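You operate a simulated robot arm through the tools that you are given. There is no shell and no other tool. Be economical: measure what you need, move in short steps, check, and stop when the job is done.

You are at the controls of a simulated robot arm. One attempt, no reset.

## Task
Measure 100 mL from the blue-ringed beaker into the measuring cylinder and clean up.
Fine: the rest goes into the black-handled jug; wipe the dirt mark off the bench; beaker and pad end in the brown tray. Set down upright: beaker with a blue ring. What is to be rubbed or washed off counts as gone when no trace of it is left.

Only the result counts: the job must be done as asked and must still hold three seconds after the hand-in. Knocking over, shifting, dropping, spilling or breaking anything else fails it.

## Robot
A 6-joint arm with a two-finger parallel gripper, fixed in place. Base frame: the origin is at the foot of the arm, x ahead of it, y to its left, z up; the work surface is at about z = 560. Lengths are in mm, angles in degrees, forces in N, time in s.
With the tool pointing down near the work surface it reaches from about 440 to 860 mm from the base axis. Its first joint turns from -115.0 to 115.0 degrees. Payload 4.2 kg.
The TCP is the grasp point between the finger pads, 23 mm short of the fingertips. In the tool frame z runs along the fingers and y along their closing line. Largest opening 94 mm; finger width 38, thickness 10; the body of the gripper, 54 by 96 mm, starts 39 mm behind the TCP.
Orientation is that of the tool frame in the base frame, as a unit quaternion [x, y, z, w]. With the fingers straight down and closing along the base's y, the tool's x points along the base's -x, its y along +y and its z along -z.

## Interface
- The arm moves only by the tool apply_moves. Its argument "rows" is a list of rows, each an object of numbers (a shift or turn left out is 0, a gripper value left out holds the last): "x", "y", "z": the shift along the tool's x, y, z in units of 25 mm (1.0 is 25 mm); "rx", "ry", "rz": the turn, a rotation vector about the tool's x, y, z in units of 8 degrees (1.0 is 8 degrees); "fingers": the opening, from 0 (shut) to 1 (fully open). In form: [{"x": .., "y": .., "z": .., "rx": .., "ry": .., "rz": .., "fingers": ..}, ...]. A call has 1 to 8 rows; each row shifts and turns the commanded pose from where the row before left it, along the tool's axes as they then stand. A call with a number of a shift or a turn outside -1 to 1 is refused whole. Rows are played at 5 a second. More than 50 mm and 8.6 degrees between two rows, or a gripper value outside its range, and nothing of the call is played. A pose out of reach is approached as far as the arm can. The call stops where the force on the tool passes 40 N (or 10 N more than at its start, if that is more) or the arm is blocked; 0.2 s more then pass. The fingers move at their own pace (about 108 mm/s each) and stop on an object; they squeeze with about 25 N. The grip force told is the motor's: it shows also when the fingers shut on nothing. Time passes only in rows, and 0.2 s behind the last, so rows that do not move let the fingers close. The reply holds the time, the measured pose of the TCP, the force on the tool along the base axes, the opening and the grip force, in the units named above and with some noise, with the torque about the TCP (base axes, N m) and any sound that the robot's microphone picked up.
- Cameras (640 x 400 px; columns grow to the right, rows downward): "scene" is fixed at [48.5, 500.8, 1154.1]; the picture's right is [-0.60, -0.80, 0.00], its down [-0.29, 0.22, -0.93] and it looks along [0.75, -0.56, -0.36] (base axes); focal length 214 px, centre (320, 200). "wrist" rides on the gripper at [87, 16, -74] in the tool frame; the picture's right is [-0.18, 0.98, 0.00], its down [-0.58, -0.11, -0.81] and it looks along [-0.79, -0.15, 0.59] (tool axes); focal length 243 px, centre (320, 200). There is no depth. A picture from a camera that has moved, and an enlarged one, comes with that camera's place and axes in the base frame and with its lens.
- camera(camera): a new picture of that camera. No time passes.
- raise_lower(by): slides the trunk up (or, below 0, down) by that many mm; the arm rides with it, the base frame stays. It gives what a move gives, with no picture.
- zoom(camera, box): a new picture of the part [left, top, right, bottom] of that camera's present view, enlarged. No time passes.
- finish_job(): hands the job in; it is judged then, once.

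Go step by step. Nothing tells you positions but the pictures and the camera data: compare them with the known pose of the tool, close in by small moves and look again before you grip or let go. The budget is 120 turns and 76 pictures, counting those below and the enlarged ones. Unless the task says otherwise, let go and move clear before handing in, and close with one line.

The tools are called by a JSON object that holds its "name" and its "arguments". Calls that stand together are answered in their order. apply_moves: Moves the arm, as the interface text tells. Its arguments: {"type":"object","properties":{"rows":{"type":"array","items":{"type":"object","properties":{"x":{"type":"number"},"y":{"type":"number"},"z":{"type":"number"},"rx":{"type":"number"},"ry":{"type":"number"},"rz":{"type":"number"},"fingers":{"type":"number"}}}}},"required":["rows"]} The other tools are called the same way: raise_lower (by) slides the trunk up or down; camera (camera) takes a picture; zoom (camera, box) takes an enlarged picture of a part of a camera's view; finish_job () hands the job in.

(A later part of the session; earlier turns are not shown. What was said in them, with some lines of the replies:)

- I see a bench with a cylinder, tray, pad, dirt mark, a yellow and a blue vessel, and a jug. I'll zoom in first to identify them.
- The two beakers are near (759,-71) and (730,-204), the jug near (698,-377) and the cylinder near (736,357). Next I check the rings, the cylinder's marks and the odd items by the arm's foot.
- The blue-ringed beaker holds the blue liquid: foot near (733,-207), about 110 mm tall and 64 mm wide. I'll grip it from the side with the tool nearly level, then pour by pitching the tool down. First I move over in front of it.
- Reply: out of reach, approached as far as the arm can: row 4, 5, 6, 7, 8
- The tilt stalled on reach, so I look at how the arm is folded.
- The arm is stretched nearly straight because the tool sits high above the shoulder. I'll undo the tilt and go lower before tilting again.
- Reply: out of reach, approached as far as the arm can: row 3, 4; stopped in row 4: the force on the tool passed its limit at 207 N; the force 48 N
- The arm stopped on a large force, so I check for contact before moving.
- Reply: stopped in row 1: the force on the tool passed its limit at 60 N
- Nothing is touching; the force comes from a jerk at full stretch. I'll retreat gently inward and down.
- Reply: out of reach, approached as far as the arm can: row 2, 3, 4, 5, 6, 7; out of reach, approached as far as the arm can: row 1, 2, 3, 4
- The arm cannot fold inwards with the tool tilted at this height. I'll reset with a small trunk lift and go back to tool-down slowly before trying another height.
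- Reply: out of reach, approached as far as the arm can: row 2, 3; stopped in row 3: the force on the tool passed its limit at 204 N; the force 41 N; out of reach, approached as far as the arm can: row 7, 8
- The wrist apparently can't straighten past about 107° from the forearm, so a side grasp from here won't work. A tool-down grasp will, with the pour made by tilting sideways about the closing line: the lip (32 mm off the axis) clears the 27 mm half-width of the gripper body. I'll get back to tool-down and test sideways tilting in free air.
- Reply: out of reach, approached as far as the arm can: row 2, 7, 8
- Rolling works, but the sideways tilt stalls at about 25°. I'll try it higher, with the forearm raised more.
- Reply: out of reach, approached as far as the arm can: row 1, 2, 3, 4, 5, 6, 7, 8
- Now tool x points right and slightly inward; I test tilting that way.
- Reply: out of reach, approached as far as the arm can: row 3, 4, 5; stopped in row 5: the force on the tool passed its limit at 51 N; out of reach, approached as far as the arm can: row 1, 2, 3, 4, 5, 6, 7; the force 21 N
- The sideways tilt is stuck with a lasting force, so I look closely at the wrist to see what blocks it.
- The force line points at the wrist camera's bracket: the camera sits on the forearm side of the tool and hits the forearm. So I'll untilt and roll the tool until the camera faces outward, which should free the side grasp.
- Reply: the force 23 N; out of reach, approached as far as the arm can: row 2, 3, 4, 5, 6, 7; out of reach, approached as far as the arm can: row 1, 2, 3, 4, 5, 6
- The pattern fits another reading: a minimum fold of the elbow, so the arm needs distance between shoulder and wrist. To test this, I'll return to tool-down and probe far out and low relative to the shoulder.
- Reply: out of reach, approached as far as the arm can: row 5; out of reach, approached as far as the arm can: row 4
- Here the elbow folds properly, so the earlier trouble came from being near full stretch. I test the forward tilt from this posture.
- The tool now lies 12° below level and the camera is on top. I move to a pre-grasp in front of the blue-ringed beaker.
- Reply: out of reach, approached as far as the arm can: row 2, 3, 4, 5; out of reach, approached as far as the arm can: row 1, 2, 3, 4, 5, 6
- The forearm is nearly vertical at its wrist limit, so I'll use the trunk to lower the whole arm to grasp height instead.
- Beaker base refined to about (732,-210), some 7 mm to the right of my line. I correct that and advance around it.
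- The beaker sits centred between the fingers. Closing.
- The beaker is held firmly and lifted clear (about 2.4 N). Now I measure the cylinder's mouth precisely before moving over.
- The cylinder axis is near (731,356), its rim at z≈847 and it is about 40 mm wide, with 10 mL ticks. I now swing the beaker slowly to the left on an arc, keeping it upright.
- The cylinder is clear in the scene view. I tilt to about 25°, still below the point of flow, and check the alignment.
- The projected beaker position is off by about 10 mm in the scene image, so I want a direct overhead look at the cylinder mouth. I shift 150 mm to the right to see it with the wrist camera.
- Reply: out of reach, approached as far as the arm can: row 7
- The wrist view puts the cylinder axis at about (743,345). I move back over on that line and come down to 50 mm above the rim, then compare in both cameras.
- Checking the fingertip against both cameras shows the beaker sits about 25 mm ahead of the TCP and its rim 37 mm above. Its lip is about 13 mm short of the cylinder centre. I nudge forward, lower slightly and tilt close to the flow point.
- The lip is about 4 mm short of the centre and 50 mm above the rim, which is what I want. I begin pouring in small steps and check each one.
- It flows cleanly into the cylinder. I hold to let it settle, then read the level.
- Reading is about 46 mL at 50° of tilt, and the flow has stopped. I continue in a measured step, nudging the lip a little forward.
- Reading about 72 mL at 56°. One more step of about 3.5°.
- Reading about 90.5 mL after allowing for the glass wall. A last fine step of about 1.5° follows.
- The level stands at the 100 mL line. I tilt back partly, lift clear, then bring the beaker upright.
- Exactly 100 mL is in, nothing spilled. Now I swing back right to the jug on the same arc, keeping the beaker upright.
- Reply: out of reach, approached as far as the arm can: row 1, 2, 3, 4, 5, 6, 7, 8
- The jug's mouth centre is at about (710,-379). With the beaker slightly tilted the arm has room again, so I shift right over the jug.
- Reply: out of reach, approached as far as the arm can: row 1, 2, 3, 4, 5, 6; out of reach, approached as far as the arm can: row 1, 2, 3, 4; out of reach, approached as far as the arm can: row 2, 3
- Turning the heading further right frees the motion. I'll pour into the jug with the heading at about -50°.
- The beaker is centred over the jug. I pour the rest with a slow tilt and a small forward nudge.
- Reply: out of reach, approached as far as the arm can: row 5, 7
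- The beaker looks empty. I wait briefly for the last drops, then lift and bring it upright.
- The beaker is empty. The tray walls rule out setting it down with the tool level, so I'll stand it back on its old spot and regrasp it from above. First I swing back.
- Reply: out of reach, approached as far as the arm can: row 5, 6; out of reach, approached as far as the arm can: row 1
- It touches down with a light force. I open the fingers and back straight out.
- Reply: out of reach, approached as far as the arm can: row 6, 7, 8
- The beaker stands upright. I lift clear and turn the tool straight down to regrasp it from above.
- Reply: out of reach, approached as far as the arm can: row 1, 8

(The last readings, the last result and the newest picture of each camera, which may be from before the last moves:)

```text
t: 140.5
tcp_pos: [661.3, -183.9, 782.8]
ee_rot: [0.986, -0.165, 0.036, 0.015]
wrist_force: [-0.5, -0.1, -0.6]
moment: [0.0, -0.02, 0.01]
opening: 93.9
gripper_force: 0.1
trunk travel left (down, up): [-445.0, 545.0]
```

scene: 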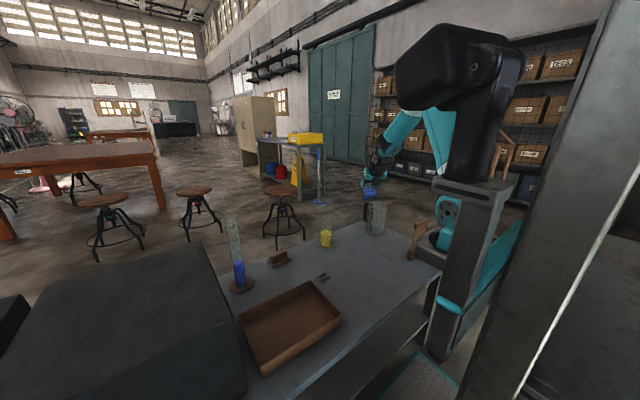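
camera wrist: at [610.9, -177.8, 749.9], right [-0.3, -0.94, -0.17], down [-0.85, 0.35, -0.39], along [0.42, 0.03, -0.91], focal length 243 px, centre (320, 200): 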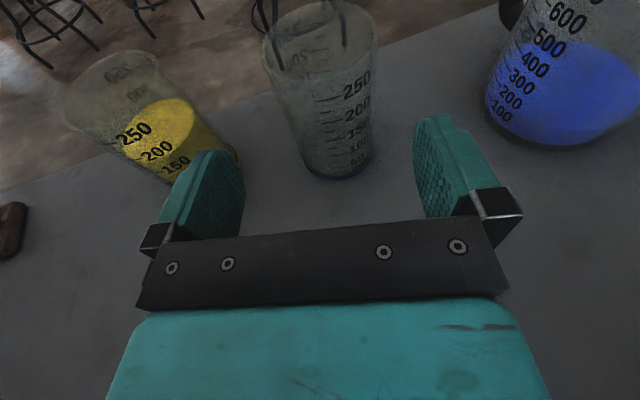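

{"name": "apply_moves", "arguments": {"rows": [{"rx": 0.129, "ry": -0.544}, {"x": 0.8, "y": -0.088}, {"x": 0.8, "y": -0.088}, {"x": 0.8, "y": -0.088}, {"x": 0.8, "y": -0.088}]}}

{"name": "zoom", "arguments": {"camera": "scene", "box": [310, 170, 406, 250]}}

{"name": "camera", "arguments": {"camera": "wrist"}}

```text
t: 141.7
tcp_pos: [740.0, -204.3, 783.3]
ee_rot: [0.987, -0.163, 0.001, -0.002]
wrist_force: [0.2, 0.6, 0.0]
moment: [0.01, 0.02, 0.01]
opening: 94.2
gripper_force: 0.1
trunk travel left (down, up): [-445.0, 545.0]
```

```text
5.00 times, centred on (358, 210) of scene
camera zoom: at [48.5, 500.8, 1154.1], right [-0.6, -0.8, 0.0], down [-0.29, 0.22, -0.93], along [0.75, -0.56, -0.36], focal length 1072 px, centre (130, 150)
```

zoom: 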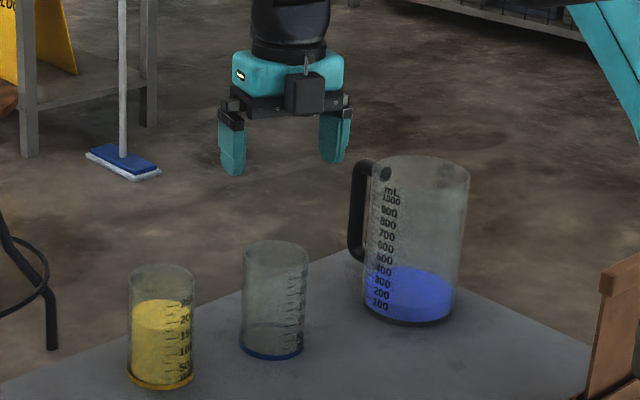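

```text
13 pictures are left
camera wrist: at [818.1, -247.3, 857.4], right [-0.49, -0.87, 0.0], down [-0.52, 0.29, 0.81], along [-0.7, 0.4, -0.59], focal length 243 px, centre (320, 200)
```

wrist: 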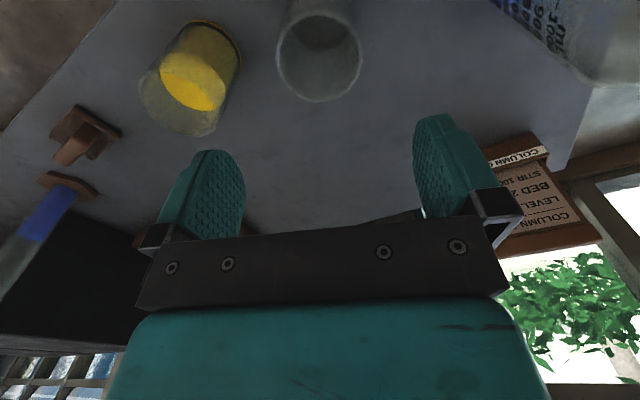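

The gripper is right above the beaker in both views. I lower with the trunk and grip.

{"name": "raise_lower", "arguments": {"by": -110}}

{"name": "raise_lower", "arguments": {"by": -34}}

{"name": "apply_moves", "arguments": {"rows": [{"fingers": 0.72}, {"fingers": 0.66}, {"fingers": 0.5}, {"fingers": 0.3}, {"fingers": 0.3}]}}

{"name": "raise_lower", "arguments": {"by": 60}}

{"name": "zoom", "arguments": {"camera": "scene", "box": [310, 170, 406, 250]}}

```text
t: 143.1
tcp_pos: [740.7, -203.3, 673.6]
ee_rot: [0.986, -0.164, 0.001, -0.001]
wrist_force: [-0.2, -0.6, 0.4]
moment: [0.02, 0.0, -0.01]
opening: 94.1
gripper_force: 0.0
trunk travel left (down, up): [-335.0, 655.0]
```

```text
t: 143.9
tcp_pos: [738.8, -203.6, 638.8]
ee_rot: [0.986, -0.164, 0.001, 0.0]
wrist_force: [1.0, -0.4, -0.3]
moment: [0.0, 0.01, -0.03]
opening: 94.1
gripper_force: 0.0
trunk travel left (down, up): [-301.0, 689.0]
```

```text
t: 145.1
tcp_pos: [740.2, -204.7, 639.3]
ee_rot: [0.987, -0.164, 0.001, -0.002]
wrist_force: [-0.3, 0.2, 1.0]
moment: [-0.06, -0.02, -0.01]
opening: 61.7
gripper_force: 24.7
trunk travel left (down, up): [-301.0, 689.0]
```

```text
t: 146.1
tcp_pos: [740.1, -203.8, 698.4]
ee_rot: [0.986, -0.164, 0.001, 0.0]
wrist_force: [-1.4, 0.3, -1.0]
moment: [0.02, -0.03, 0.0]
opening: 61.5
gripper_force: 25.0
trunk travel left (down, up): [-361.0, 629.0]
```

```text
5.00 times, centred on (358, 210) of scene
camera zoom: at [48.5, 500.8, 1154.1], right [-0.6, -0.8, 0.0], down [-0.29, 0.22, -0.93], along [0.75, -0.56, -0.36], focal length 1072 px, centre (130, 150)
```

zoom: 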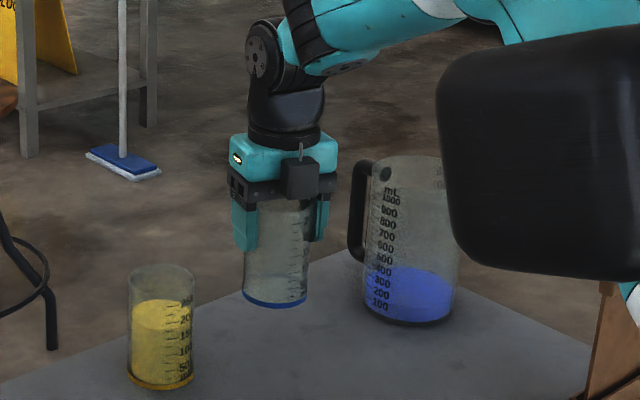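

Gripped from above and lifted. I raise it a little more and carry it straight to the tray.

{"name": "raise_lower", "arguments": {"by": 45}}

{"name": "apply_moves", "arguments": {"rows": [{"x": -0.957, "y": -0.989}, {"x": -0.957, "y": -0.989}, {"x": -0.957, "y": -0.989}, {"x": -0.957, "y": -0.989}, {"x": -0.957, "y": -0.989}, {"x": -0.957, "y": -0.989}, {"x": -0.957, "y": -0.989}, {"x": -0.957, "y": -0.989}]}}

{"name": "apply_moves", "arguments": {"rows": [{"x": -0.957, "y": -0.989}, {"x": -0.957, "y": -0.989}, {"x": -0.957, "y": -0.989}, {"x": -0.957, "y": -0.989}, {"x": -0.957, "y": -0.989}, {"x": -0.957, "y": -0.989}, {"x": -0.957, "y": -0.989}, {"x": -0.957, "y": -0.989}]}}

{"name": "zoom", "arguments": {"camera": "scene", "box": [200, 200, 360, 400]}}

```text
t: 146.9
tcp_pos: [740.3, -203.4, 744.0]
ee_rot: [0.986, -0.164, 0.001, -0.001]
wrist_force: [-0.1, -0.1, 0.6]
moment: [-0.02, 0.01, -0.03]
opening: 61.6
gripper_force: 24.4
trunk travel left (down, up): [-406.0, 584.0]
```

```text
t: 148.8
tcp_pos: [622.0, 45.8, 745.2]
ee_rot: [0.986, -0.165, 0.001, -0.001]
wrist_force: [0.1, -0.6, 0.2]
moment: [-0.01, 0.02, 0.03]
opening: 61.2
gripper_force: 25.4
trunk travel left (down, up): [-406.0, 584.0]
```

```text
t: 150.6
tcp_pos: [506.2, 294.2, 744.6]
ee_rot: [0.986, -0.165, 0.001, -0.001]
wrist_force: [0.6, 0.3, -0.2]
moment: [-0.01, 0.01, -0.01]
opening: 61.1
gripper_force: 25.3
trunk travel left (down, up): [-406.0, 584.0]
```

```text
2.00 times, centred on (280, 300) of scene
camera zoom: at [48.5, 500.8, 1154.1], right [-0.6, -0.8, 0.0], down [-0.29, 0.22, -0.93], along [0.75, -0.56, -0.36], focal length 429 px, centre (400, 0)
```

zoom: 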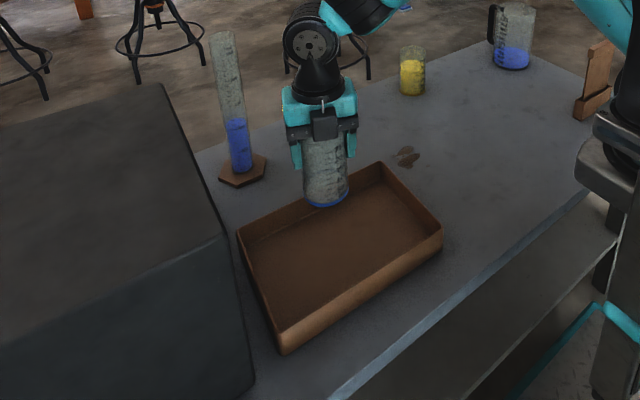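

{"name": "apply_moves", "arguments": {"rows": [{"x": -0.44, "y": -0.93}, {"x": -0.44, "y": -0.93}]}}

{"name": "raise_lower", "arguments": {"by": -90}}

{"name": "raise_lower", "arguments": {"by": -7}}

{"name": "raise_lower", "arguments": {"by": -3}}

```text
t: 151.2
tcp_pos: [502.0, 345.7, 744.5]
ee_rot: [0.986, -0.165, 0.001, -0.001]
wrist_force: [0.1, -0.1, -1.1]
moment: [-0.01, 0.02, 0.0]
opening: 61.2
gripper_force: 25.2
trunk travel left (down, up): [-406.0, 584.0]
```

```text
t: 152.4
tcp_pos: [501.4, 345.1, 654.4]
ee_rot: [0.987, -0.163, 0.001, 0.0]
wrist_force: [-0.7, 0.0, -1.4]
moment: [0.02, 0.02, -0.04]
opening: 60.9
gripper_force: 25.6
trunk travel left (down, up): [-316.0, 674.0]
```

```text
t: 153.0
tcp_pos: [501.3, 345.5, 648.3]
ee_rot: [0.986, -0.164, 0.001, -0.001]
wrist_force: [0.1, 1.2, -0.5]
moment: [0.0, -0.02, 0.02]
opening: 61.0
gripper_force: 24.8
trunk travel left (down, up): [-309.0, 681.0]
```

```text
t: 153.5
tcp_pos: [501.0, 345.3, 643.3]
ee_rot: [0.986, -0.164, 0.0, 0.0]
wrist_force: [0.4, 0.5, -0.8]
moment: [0.02, -0.01, -0.01]
opening: 61.0
gripper_force: 24.7
trunk travel left (down, up): [-306.0, 684.0]
```

{"name": "raise_lower", "arguments": {"by": -2}}

```text
t: 154.0
tcp_pos: [501.1, 346.1, 642.2]
ee_rot: [0.986, -0.164, 0.001, -0.002]
wrist_force: [-0.5, -3.0, 12.6]
moment: [-0.37, 0.14, 0.1]
opening: 61.0
gripper_force: 24.6
trunk travel left (down, up): [-304.0, 686.0]
```

The base is on the tray floor (12 N). I release and lift away.

{"name": "apply_moves", "arguments": {"rows": [{"fingers": 0.75}, {"fingers": 0.9}, {"fingers": 1}, {"fingers": 1}]}}

{"name": "raise_lower", "arguments": {"by": 120}}

{"name": "zoom", "arguments": {"camera": "scene", "box": [200, 220, 360, 380]}}

```text
t: 155.0
tcp_pos: [500.3, 345.4, 642.4]
ee_rot: [0.986, -0.164, 0.001, -0.001]
wrist_force: [-0.6, 0.4, -0.4]
moment: [-0.04, -0.01, 0.0]
opening: 93.8
gripper_force: 0.1
trunk travel left (down, up): [-304.0, 686.0]
```

```text
t: 156.5
tcp_pos: [500.8, 344.9, 762.0]
ee_rot: [0.986, -0.164, 0.001, 0.0]
wrist_force: [1.1, -0.8, -0.3]
moment: [0.02, 0.03, 0.0]
opening: 94.1
gripper_force: 0.0
trunk travel left (down, up): [-424.0, 566.0]
```

```text
2.50 times, centred on (280, 300) of scene
camera zoom: at [48.5, 500.8, 1154.1], right [-0.6, -0.8, 0.0], down [-0.29, 0.22, -0.93], along [0.75, -0.56, -0.36], focal length 536 px, centre (420, -50)
```

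zoom: 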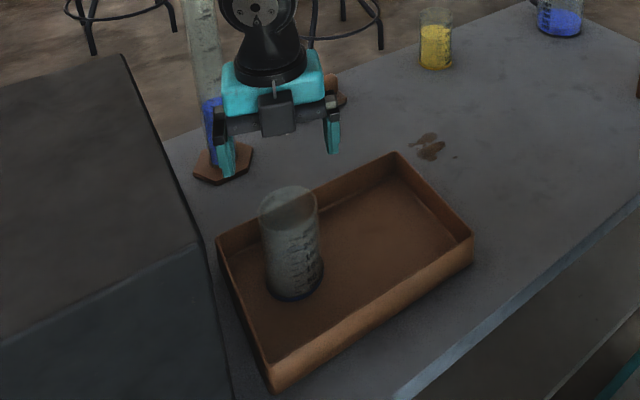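

The beaker stands upright in the tray. The pad is near (806,167), about 92 mm along y, with its handle across the top. I move clear of the cylinder, then turn the fingers to close across the handle.

{"name": "apply_moves", "arguments": {"rows": [{"x": 0.324, "y": 0.946}, {"x": 0.324, "y": 0.946}, {"x": 0.324, "y": 0.946}, {"x": 0.324, "y": 0.946}, {"x": 0.324, "y": 0.946}, {"x": 0.324, "y": 0.946}, {"x": 0.324, "y": 0.946}]}}

{"name": "apply_moves", "arguments": {"rows": [{"rz": 1}, {"rz": 1}, {"rz": 1}, {"rz": 1}, {"rz": 1}, {"rz": 1}, {"rz": 1}, {"rz": 1}]}}

```text
t: 158.1
tcp_pos: [501.0, 170.3, 761.5]
ee_rot: [0.986, -0.164, 0.002, -0.001]
wrist_force: [0.0, 0.9, 0.4]
moment: [0.03, 0.0, 0.02]
opening: 93.9
gripper_force: 0.1
trunk travel left (down, up): [-424.0, 566.0]
```

```text
t: 159.9
tcp_pos: [500.2, 172.6, 760.2]
ee_rot: [0.748, -0.664, 0.0, -0.001]
wrist_force: [0.2, -0.6, -0.3]
moment: [-0.01, -0.02, 0.02]
opening: 94.0
gripper_force: 0.0
trunk travel left (down, up): [-424.0, 566.0]
```

{"name": "apply_moves", "arguments": {"rows": [{"x": 0.137, "y": -0.957}, {"x": 0.137, "y": -0.957}, {"x": 0.137, "y": -0.957}, {"x": 0.137, "y": -0.957}, {"x": 0.137, "y": -0.957}, {"x": 0.137, "y": -0.957}, {"x": 0.137, "y": -0.957}, {"x": 0.137, "y": -0.957}]}}

{"name": "apply_moves", "arguments": {"rows": [{"x": 0.137, "y": -0.957}, {"x": 0.137, "y": -0.957}, {"x": 0.137, "y": -0.957}, {"x": 0.137, "y": -0.957}]}}

{"name": "camera", "arguments": {"camera": "wrist"}}

{"name": "zoom", "arguments": {"camera": "scene", "box": [240, 200, 340, 290]}}

```text
t: 161.7
tcp_pos: [696.4, 167.3, 762.7]
ee_rot: [0.749, -0.662, 0.0, -0.002]
wrist_force: [-0.3, 0.1, 0.3]
moment: [-0.02, 0.0, -0.01]
opening: 94.1
gripper_force: 0.0
trunk travel left (down, up): [-424.0, 566.0]
```

```text
t: 162.7
tcp_pos: [790.8, 165.1, 761.1]
ee_rot: [0.749, -0.663, 0.001, -0.001]
wrist_force: [-0.2, -0.5, 0.2]
moment: [-0.02, 0.01, 0.02]
opening: 94.1
gripper_force: 0.1
trunk travel left (down, up): [-424.0, 566.0]
```

```text
9 pictures are left
camera wrist: at [787.2, 77.0, 836.2], right [-1.0, 0.06, 0.0], down [0.04, 0.59, 0.81], along [0.05, 0.81, -0.59], focal length 243 px, centre (320, 200)
```

wrist: 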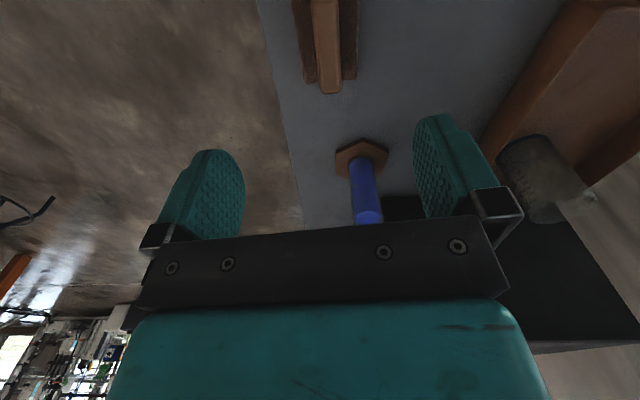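

```text
4.44 times, centred on (290, 245) of scene
camera zoom: at [48.5, 500.8, 1154.1], right [-0.6, -0.8, 0.0], down [-0.29, 0.22, -0.93], along [0.75, -0.56, -0.36], focal length 953 px, centre (453, 0)
```

zoom: 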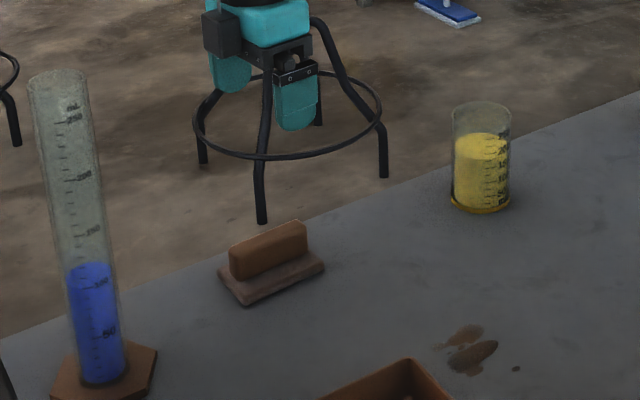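

{"name": "apply_moves", "arguments": {"rows": [{"x": -0.3, "y": 0.12}, {"rz": 0.525}]}}

{"name": "raise_lower", "arguments": {"by": -140}}

{"name": "zoom", "arguments": {"camera": "scene", "box": [250, 230, 314, 284]}}

```text
t: 163.3
tcp_pos: [787.7, 172.2, 762.9]
ee_rot: [0.724, -0.69, 0.0, -0.001]
wrist_force: [-0.1, -0.8, 0.3]
moment: [0.01, -0.02, -0.02]
opening: 94.0
gripper_force: 0.1
trunk travel left (down, up): [-424.0, 566.0]
```

```text
t: 165.0
tcp_pos: [788.7, 172.3, 621.9]
ee_rot: [0.724, -0.689, -0.001, -0.002]
wrist_force: [0.6, -0.3, -1.4]
moment: [0.01, 0.01, -0.03]
opening: 93.8
gripper_force: 0.0
trunk travel left (down, up): [-284.0, 706.0]
```

```text
7.41 times, centred on (282, 257) of scene
camera zoom: at [48.5, 500.8, 1154.1], right [-0.6, -0.8, 0.0], down [-0.29, 0.22, -0.93], along [0.75, -0.56, -0.36], focal length 1589 px, centre (602, -222)
```

zoom: 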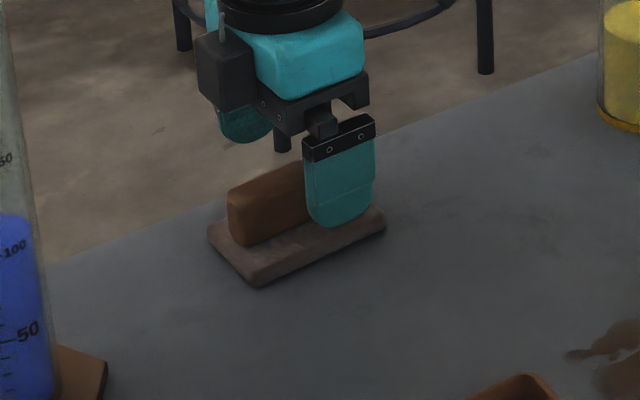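

Fingers straddle the handle. I lower the last bit with a force check and grip.

{"name": "raise_lower", "arguments": {"by": -15}}

{"name": "raise_lower", "arguments": {"by": -6}}

{"name": "apply_moves", "arguments": {"rows": [{"fingers": 0.6}, {"fingers": 0.4}, {"fingers": 0.2}, {"fingers": 0}, {"fingers": 0}]}}

```text
t: 165.6
tcp_pos: [787.1, 173.0, 606.5]
ee_rot: [0.725, -0.689, 0.0, 0.0]
wrist_force: [0.3, 0.1, 0.2]
moment: [0.03, 0.0, -0.02]
opening: 94.2
gripper_force: 0.0
trunk travel left (down, up): [-269.0, 721.0]
```

```text
t: 166.2
tcp_pos: [786.2, 171.6, 601.3]
ee_rot: [0.725, -0.689, -0.001, -0.002]
wrist_force: [0.8, 0.0, 0.5]
moment: [-0.03, -0.05, -0.02]
opening: 94.0
gripper_force: 0.1
trunk travel left (down, up): [-263.0, 727.0]
```

```text
t: 167.3
tcp_pos: [787.4, 171.6, 601.3]
ee_rot: [0.725, -0.689, 0.0, -0.001]
wrist_force: [-0.2, 0.5, 2.1]
moment: [-0.03, 0.08, 0.03]
opening: 21.4
gripper_force: 24.8
trunk travel left (down, up): [-263.0, 727.0]
```

The handle is gripped (21 mm). I lift the pad slightly and carry it to the far side of the dirt mark.

{"name": "raise_lower", "arguments": {"by": 25}}

{"name": "apply_moves", "arguments": {"rows": [{"x": 0.54, "y": 0.942}, {"x": 0.54, "y": 0.942}, {"x": 0.54, "y": 0.942}, {"x": 0.54, "y": 0.942}, {"x": 0.54, "y": 0.942}, {"x": 0.54, "y": 0.942}]}}

{"name": "zoom", "arguments": {"camera": "scene", "box": [270, 220, 366, 310]}}

```text
t: 168.1
tcp_pos: [787.2, 172.2, 626.9]
ee_rot: [0.724, -0.69, 0.0, -0.001]
wrist_force: [-0.8, -0.5, -0.4]
moment: [-0.01, -0.05, 0.02]
opening: 21.5
gripper_force: 24.9
trunk travel left (down, up): [-288.0, 702.0]
```

```text
t: 169.5
tcp_pos: [650.8, 85.3, 627.1]
ee_rot: [0.724, -0.689, 0.001, -0.002]
wrist_force: [0.1, 0.0, -0.7]
moment: [-0.04, -0.04, -0.01]
opening: 21.3
gripper_force: 24.9
trunk travel left (down, up): [-288.0, 702.0]
```

```text
4.44 times, centred on (318, 265) of scene
camera zoom: at [48.5, 500.8, 1154.1], right [-0.6, -0.8, 0.0], down [-0.29, 0.22, -0.93], along [0.75, -0.56, -0.36], focal length 953 px, centre (329, -89)
```

zoom: 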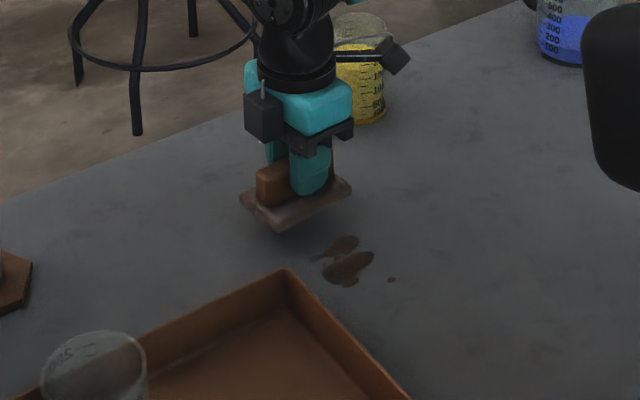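

The pad is held level, and the dirt lies at about x 545–620, y 50–110. I lower to contact.

{"name": "apply_moves", "arguments": {"rows": [{"x": 0.2, "y": -0.15}]}}

{"name": "raise_lower", "arguments": {"by": -25}}

{"name": "raise_lower", "arguments": {"by": -2}}

```text
t: 169.9
tcp_pos: [655.6, 80.2, 626.2]
ee_rot: [0.725, -0.689, 0.0, -0.001]
wrist_force: [0.3, 0.5, -1.7]
moment: [-0.02, 0.02, 0.0]
opening: 21.5
gripper_force: 24.9
trunk travel left (down, up): [-288.0, 702.0]
```

```text
t: 170.6
tcp_pos: [654.8, 81.4, 601.6]
ee_rot: [0.725, -0.689, 0.0, -0.001]
wrist_force: [0.4, -0.2, -0.5]
moment: [0.0, -0.04, 0.01]
opening: 21.3
gripper_force: 25.2
trunk travel left (down, up): [-263.0, 727.0]
```

```text
t: 171.1
tcp_pos: [655.6, 80.2, 601.4]
ee_rot: [0.725, -0.689, 0.0, -0.002]
wrist_force: [-2.7, -1.6, 9.1]
moment: [-0.11, 0.16, 0.01]
opening: 21.3
gripper_force: 25.0
trunk travel left (down, up): [-261.0, 729.0]
```

Contact at 9 N. I sweep inward and back over the mark.

{"name": "apply_moves", "arguments": {"rows": [{"y": 0.75}, {"y": 0.75}, {"y": 0.75}, {"y": 0.75}, {"y": 0.75}, {"y": 0.75}, {"y": 0.75}, {"y": 0.75}]}}

{"name": "apply_moves", "arguments": {"rows": [{"x": 0.4}, {"y": -0.75}, {"y": -0.75}, {"y": -0.75}, {"y": -0.75}, {"y": -0.75}, {"y": -0.75}, {"y": -0.75}]}}

{"name": "apply_moves", "arguments": {"rows": [{"x": -0.2}, {"y": 0.75}, {"y": 0.75}, {"y": 0.75}, {"y": 0.75}, {"y": 0.75}, {"y": 0.75}, {"y": 0.75}]}}

{"name": "zoom", "arguments": {"camera": "scene", "box": [290, 235, 370, 310]}}

```text
t: 172.9
tcp_pos: [504.7, 71.7, 598.9]
ee_rot: [0.725, -0.689, 0.001, -0.002]
wrist_force: [7.9, 0.1, 21.8]
moment: [0.04, -0.06, -0.02]
opening: 21.5
gripper_force: 24.9
trunk travel left (down, up): [-261.0, 729.0]
```

```text
t: 174.7
tcp_pos: [637.6, 69.1, 599.7]
ee_rot: [0.724, -0.689, 0.0, -0.001]
wrist_force: [-2.3, 0.3, 5.2]
moment: [-0.25, 0.13, -0.1]
opening: 21.5
gripper_force: 24.5
trunk travel left (down, up): [-261.0, 729.0]
```

```text
t: 176.5
tcp_pos: [506.5, 67.9, 598.4]
ee_rot: [0.724, -0.69, 0.001, -0.003]
wrist_force: [8.4, -0.9, 22.3]
moment: [-0.24, -0.01, 0.11]
opening: 21.5
gripper_force: 25.4
trunk travel left (down, up): [-261.0, 729.0]
```

```text
5.33 times, centred on (330, 272) of scene
camera zoom: at [48.5, 500.8, 1154.1], right [-0.6, -0.8, 0.0], down [-0.29, 0.22, -0.93], along [0.75, -0.56, -0.36], focal length 1144 px, centre (267, -187)
```

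zoom: 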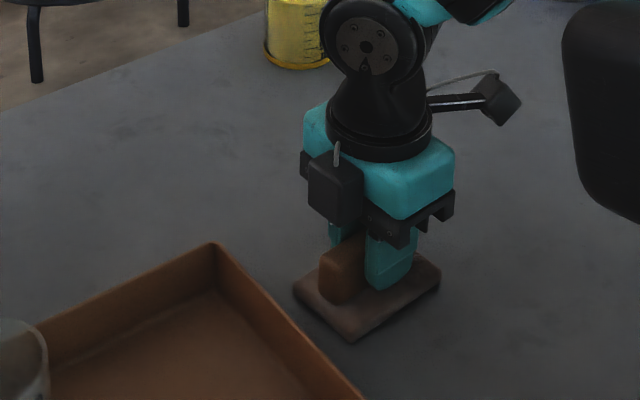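

The mark looks gone. One more outward pass, then I lift and check.

{"name": "apply_moves", "arguments": {"rows": [{"x": -0.4}, {"y": -0.75, "x": -0.05}, {"y": -0.75, "x": -0.05}, {"y": -0.75, "x": -0.05}, {"y": -0.75, "x": -0.05}, {"y": -0.75, "x": -0.05}, {"y": -0.75, "x": -0.05}, {"y": -0.6, "x": -0.05}]}}

{"name": "raise_lower", "arguments": {"by": 80}}

{"name": "zoom", "arguments": {"camera": "scene", "box": [290, 245, 370, 310]}}

```text
t: 178.3
tcp_pos: [630.7, 92.1, 599.8]
ee_rot: [0.725, -0.689, -0.001, 0.0]
wrist_force: [0.0, 0.7, -0.1]
moment: [0.05, 0.02, 0.02]
opening: 21.2
gripper_force: 24.8
trunk travel left (down, up): [-261.0, 729.0]
```

```text
t: 179.5
tcp_pos: [631.9, 92.3, 680.1]
ee_rot: [0.725, -0.689, 0.001, -0.001]
wrist_force: [-0.4, -0.1, -0.3]
moment: [0.02, -0.02, 0.02]
opening: 21.4
gripper_force: 25.4
trunk travel left (down, up): [-341.0, 649.0]
```

```text
6.15 times, centred on (330, 278) of scene
camera zoom: at [48.5, 500.8, 1154.1], right [-0.6, -0.8, 0.0], down [-0.29, 0.22, -0.93], along [0.75, -0.56, -0.36], focal length 1320 px, centre (258, -277)
```

zoom: 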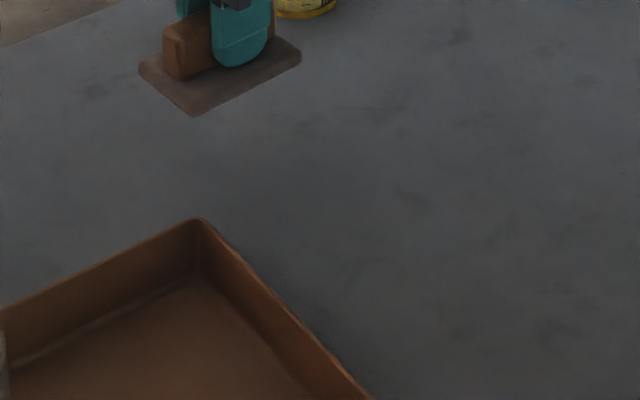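

The bench is clean. I carry the pad over to the free part of the tray.

{"name": "apply_moves", "arguments": {"rows": [{"x": -0.898, "y": 0.87}, {"x": -0.898, "y": 0.87}, {"x": -0.898, "y": 0.87}, {"x": -0.898, "y": 0.87}, {"x": -0.898, "y": 0.87}, {"x": -0.898, "y": 0.87}]}}

{"name": "zoom", "arguments": {"camera": "scene", "box": [210, 240, 370, 380]}}

```text
t: 180.9
tcp_pos: [495.7, 219.8, 677.5]
ee_rot: [0.724, -0.69, -0.001, -0.001]
wrist_force: [0.3, -0.2, -0.6]
moment: [-0.04, 0.02, -0.02]
opening: 21.4
gripper_force: 24.8
trunk travel left (down, up): [-341.0, 649.0]
```

```text
2.86 times, centred on (290, 310) of scene
camera zoom: at [48.5, 500.8, 1154.1], right [-0.6, -0.8, 0.0], down [-0.29, 0.22, -0.93], along [0.75, -0.56, -0.36], focal length 613 px, centre (406, -114)
```

zoom: 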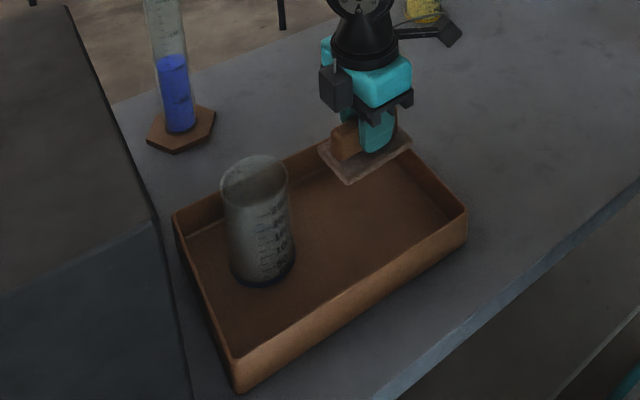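

{"name": "raise_lower", "arguments": {"by": -68}}

{"name": "raise_lower", "arguments": {"by": -4}}

{"name": "raise_lower", "arguments": {"by": -2}}

```text
t: 181.9
tcp_pos: [494.6, 219.2, 611.7]
ee_rot: [0.725, -0.688, 0.0, -0.002]
wrist_force: [-0.6, -0.5, -1.1]
moment: [-0.01, 0.0, 0.0]
opening: 21.1
gripper_force: 25.3
trunk travel left (down, up): [-273.0, 717.0]
```

```text
t: 182.5
tcp_pos: [495.3, 218.5, 608.5]
ee_rot: [0.725, -0.689, 0.0, -0.001]
wrist_force: [0.0, -0.4, -0.1]
moment: [0.0, -0.04, -0.03]
opening: 21.2
gripper_force: 24.3
trunk travel left (down, up): [-269.0, 721.0]
```

```text
t: 183.0
tcp_pos: [494.7, 219.3, 606.3]
ee_rot: [0.724, -0.689, 0.0, 0.0]
wrist_force: [-0.2, 0.6, -0.2]
moment: [0.04, -0.03, 0.0]
opening: 21.2
gripper_force: 25.2
trunk travel left (down, up): [-267.0, 723.0]
```

{"name": "raise_lower", "arguments": {"by": -2}}

{"name": "raise_lower", "arguments": {"by": -1.5}}

```text
t: 183.5
tcp_pos: [495.1, 220.2, 603.0]
ee_rot: [0.725, -0.689, 0.0, -0.001]
wrist_force: [-0.5, 0.0, 0.3]
moment: [-0.01, 0.02, 0.0]
opening: 21.2
gripper_force: 24.9
trunk travel left (down, up): [-265.0, 725.0]
```

```text
t: 184.0
tcp_pos: [495.3, 218.9, 601.9]
ee_rot: [0.724, -0.69, 0.001, -0.002]
wrist_force: [-1.2, -1.8, 12.6]
moment: [-0.25, 0.15, 0.0]
opening: 21.3
gripper_force: 24.9
trunk travel left (down, up): [-263.0, 727.0]
```

The pad rests on the tray floor (12 N). I release it and rise clear.

{"name": "apply_moves", "arguments": {"rows": [{"fingers": 0.4}, {"fingers": 0.6}, {"fingers": 0.7}, {"fingers": 0.7}]}}

{"name": "raise_lower", "arguments": {"by": 220}}

{"name": "camera", "arguments": {"camera": "scene"}}

{"name": "zoom", "arguments": {"camera": "scene", "box": [210, 210, 400, 380]}}

```text
t: 185.0
tcp_pos: [493.4, 219.7, 602.1]
ee_rot: [0.725, -0.689, 0.0, -0.001]
wrist_force: [0.1, -0.2, -0.1]
moment: [-0.03, -0.01, 0.03]
opening: 65.6
gripper_force: 0.1
trunk travel left (down, up): [-263.0, 727.0]
```

```text
t: 187.3
tcp_pos: [494.3, 219.1, 821.8]
ee_rot: [0.725, -0.689, 0.0, -0.002]
wrist_force: [-0.2, -0.2, -0.6]
moment: [0.03, -0.01, -0.05]
opening: 65.8
gripper_force: 0.2
trunk travel left (down, up): [-483.0, 507.0]
```

```text
2 pictures are left
```

scene: 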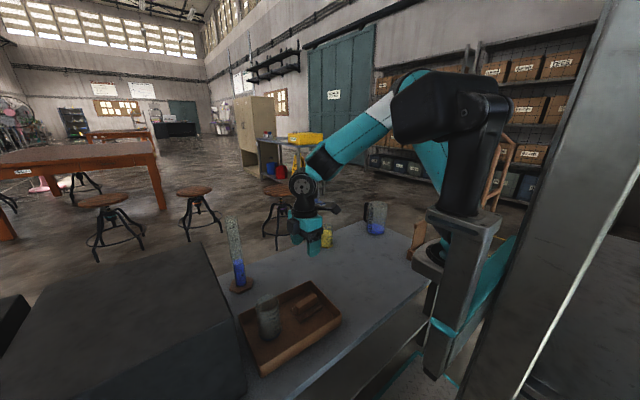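

```text
2.35 times, centred on (305, 295) of scene
camera zoom: at [48.5, 500.8, 1154.1], right [-0.6, -0.8, 0.0], down [-0.29, 0.22, -0.93], along [0.75, -0.56, -0.36], focal length 505 px, centre (355, -24)
```

zoom: 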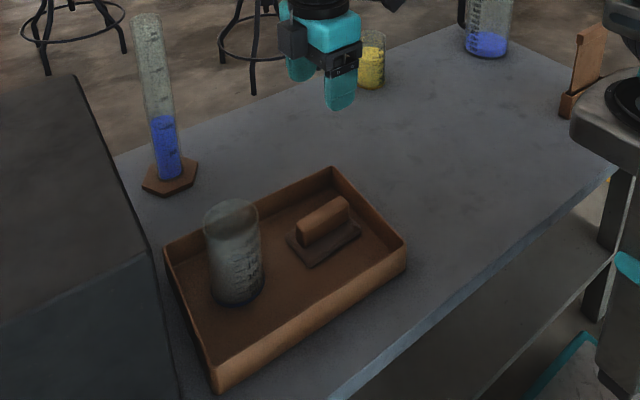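

Everything is in place: 100 mL in the cylinder, the rest in the jug, the bench wiped, and the beaker upright with the pad beside it in the tray. The hand is clear, so I hand in.

{"name": "finish_job", "arguments": {}}

```text
The job is handed in.
```

I handed the job in with the cylinder reading about 100 mL (roughly 99–100 by camera) and the rest of the liquid in the black-handled jug. The dirt mark is wiped off, and the blue-ringed beaker stands upright beside the pad in the brown tray; I saw no spills.
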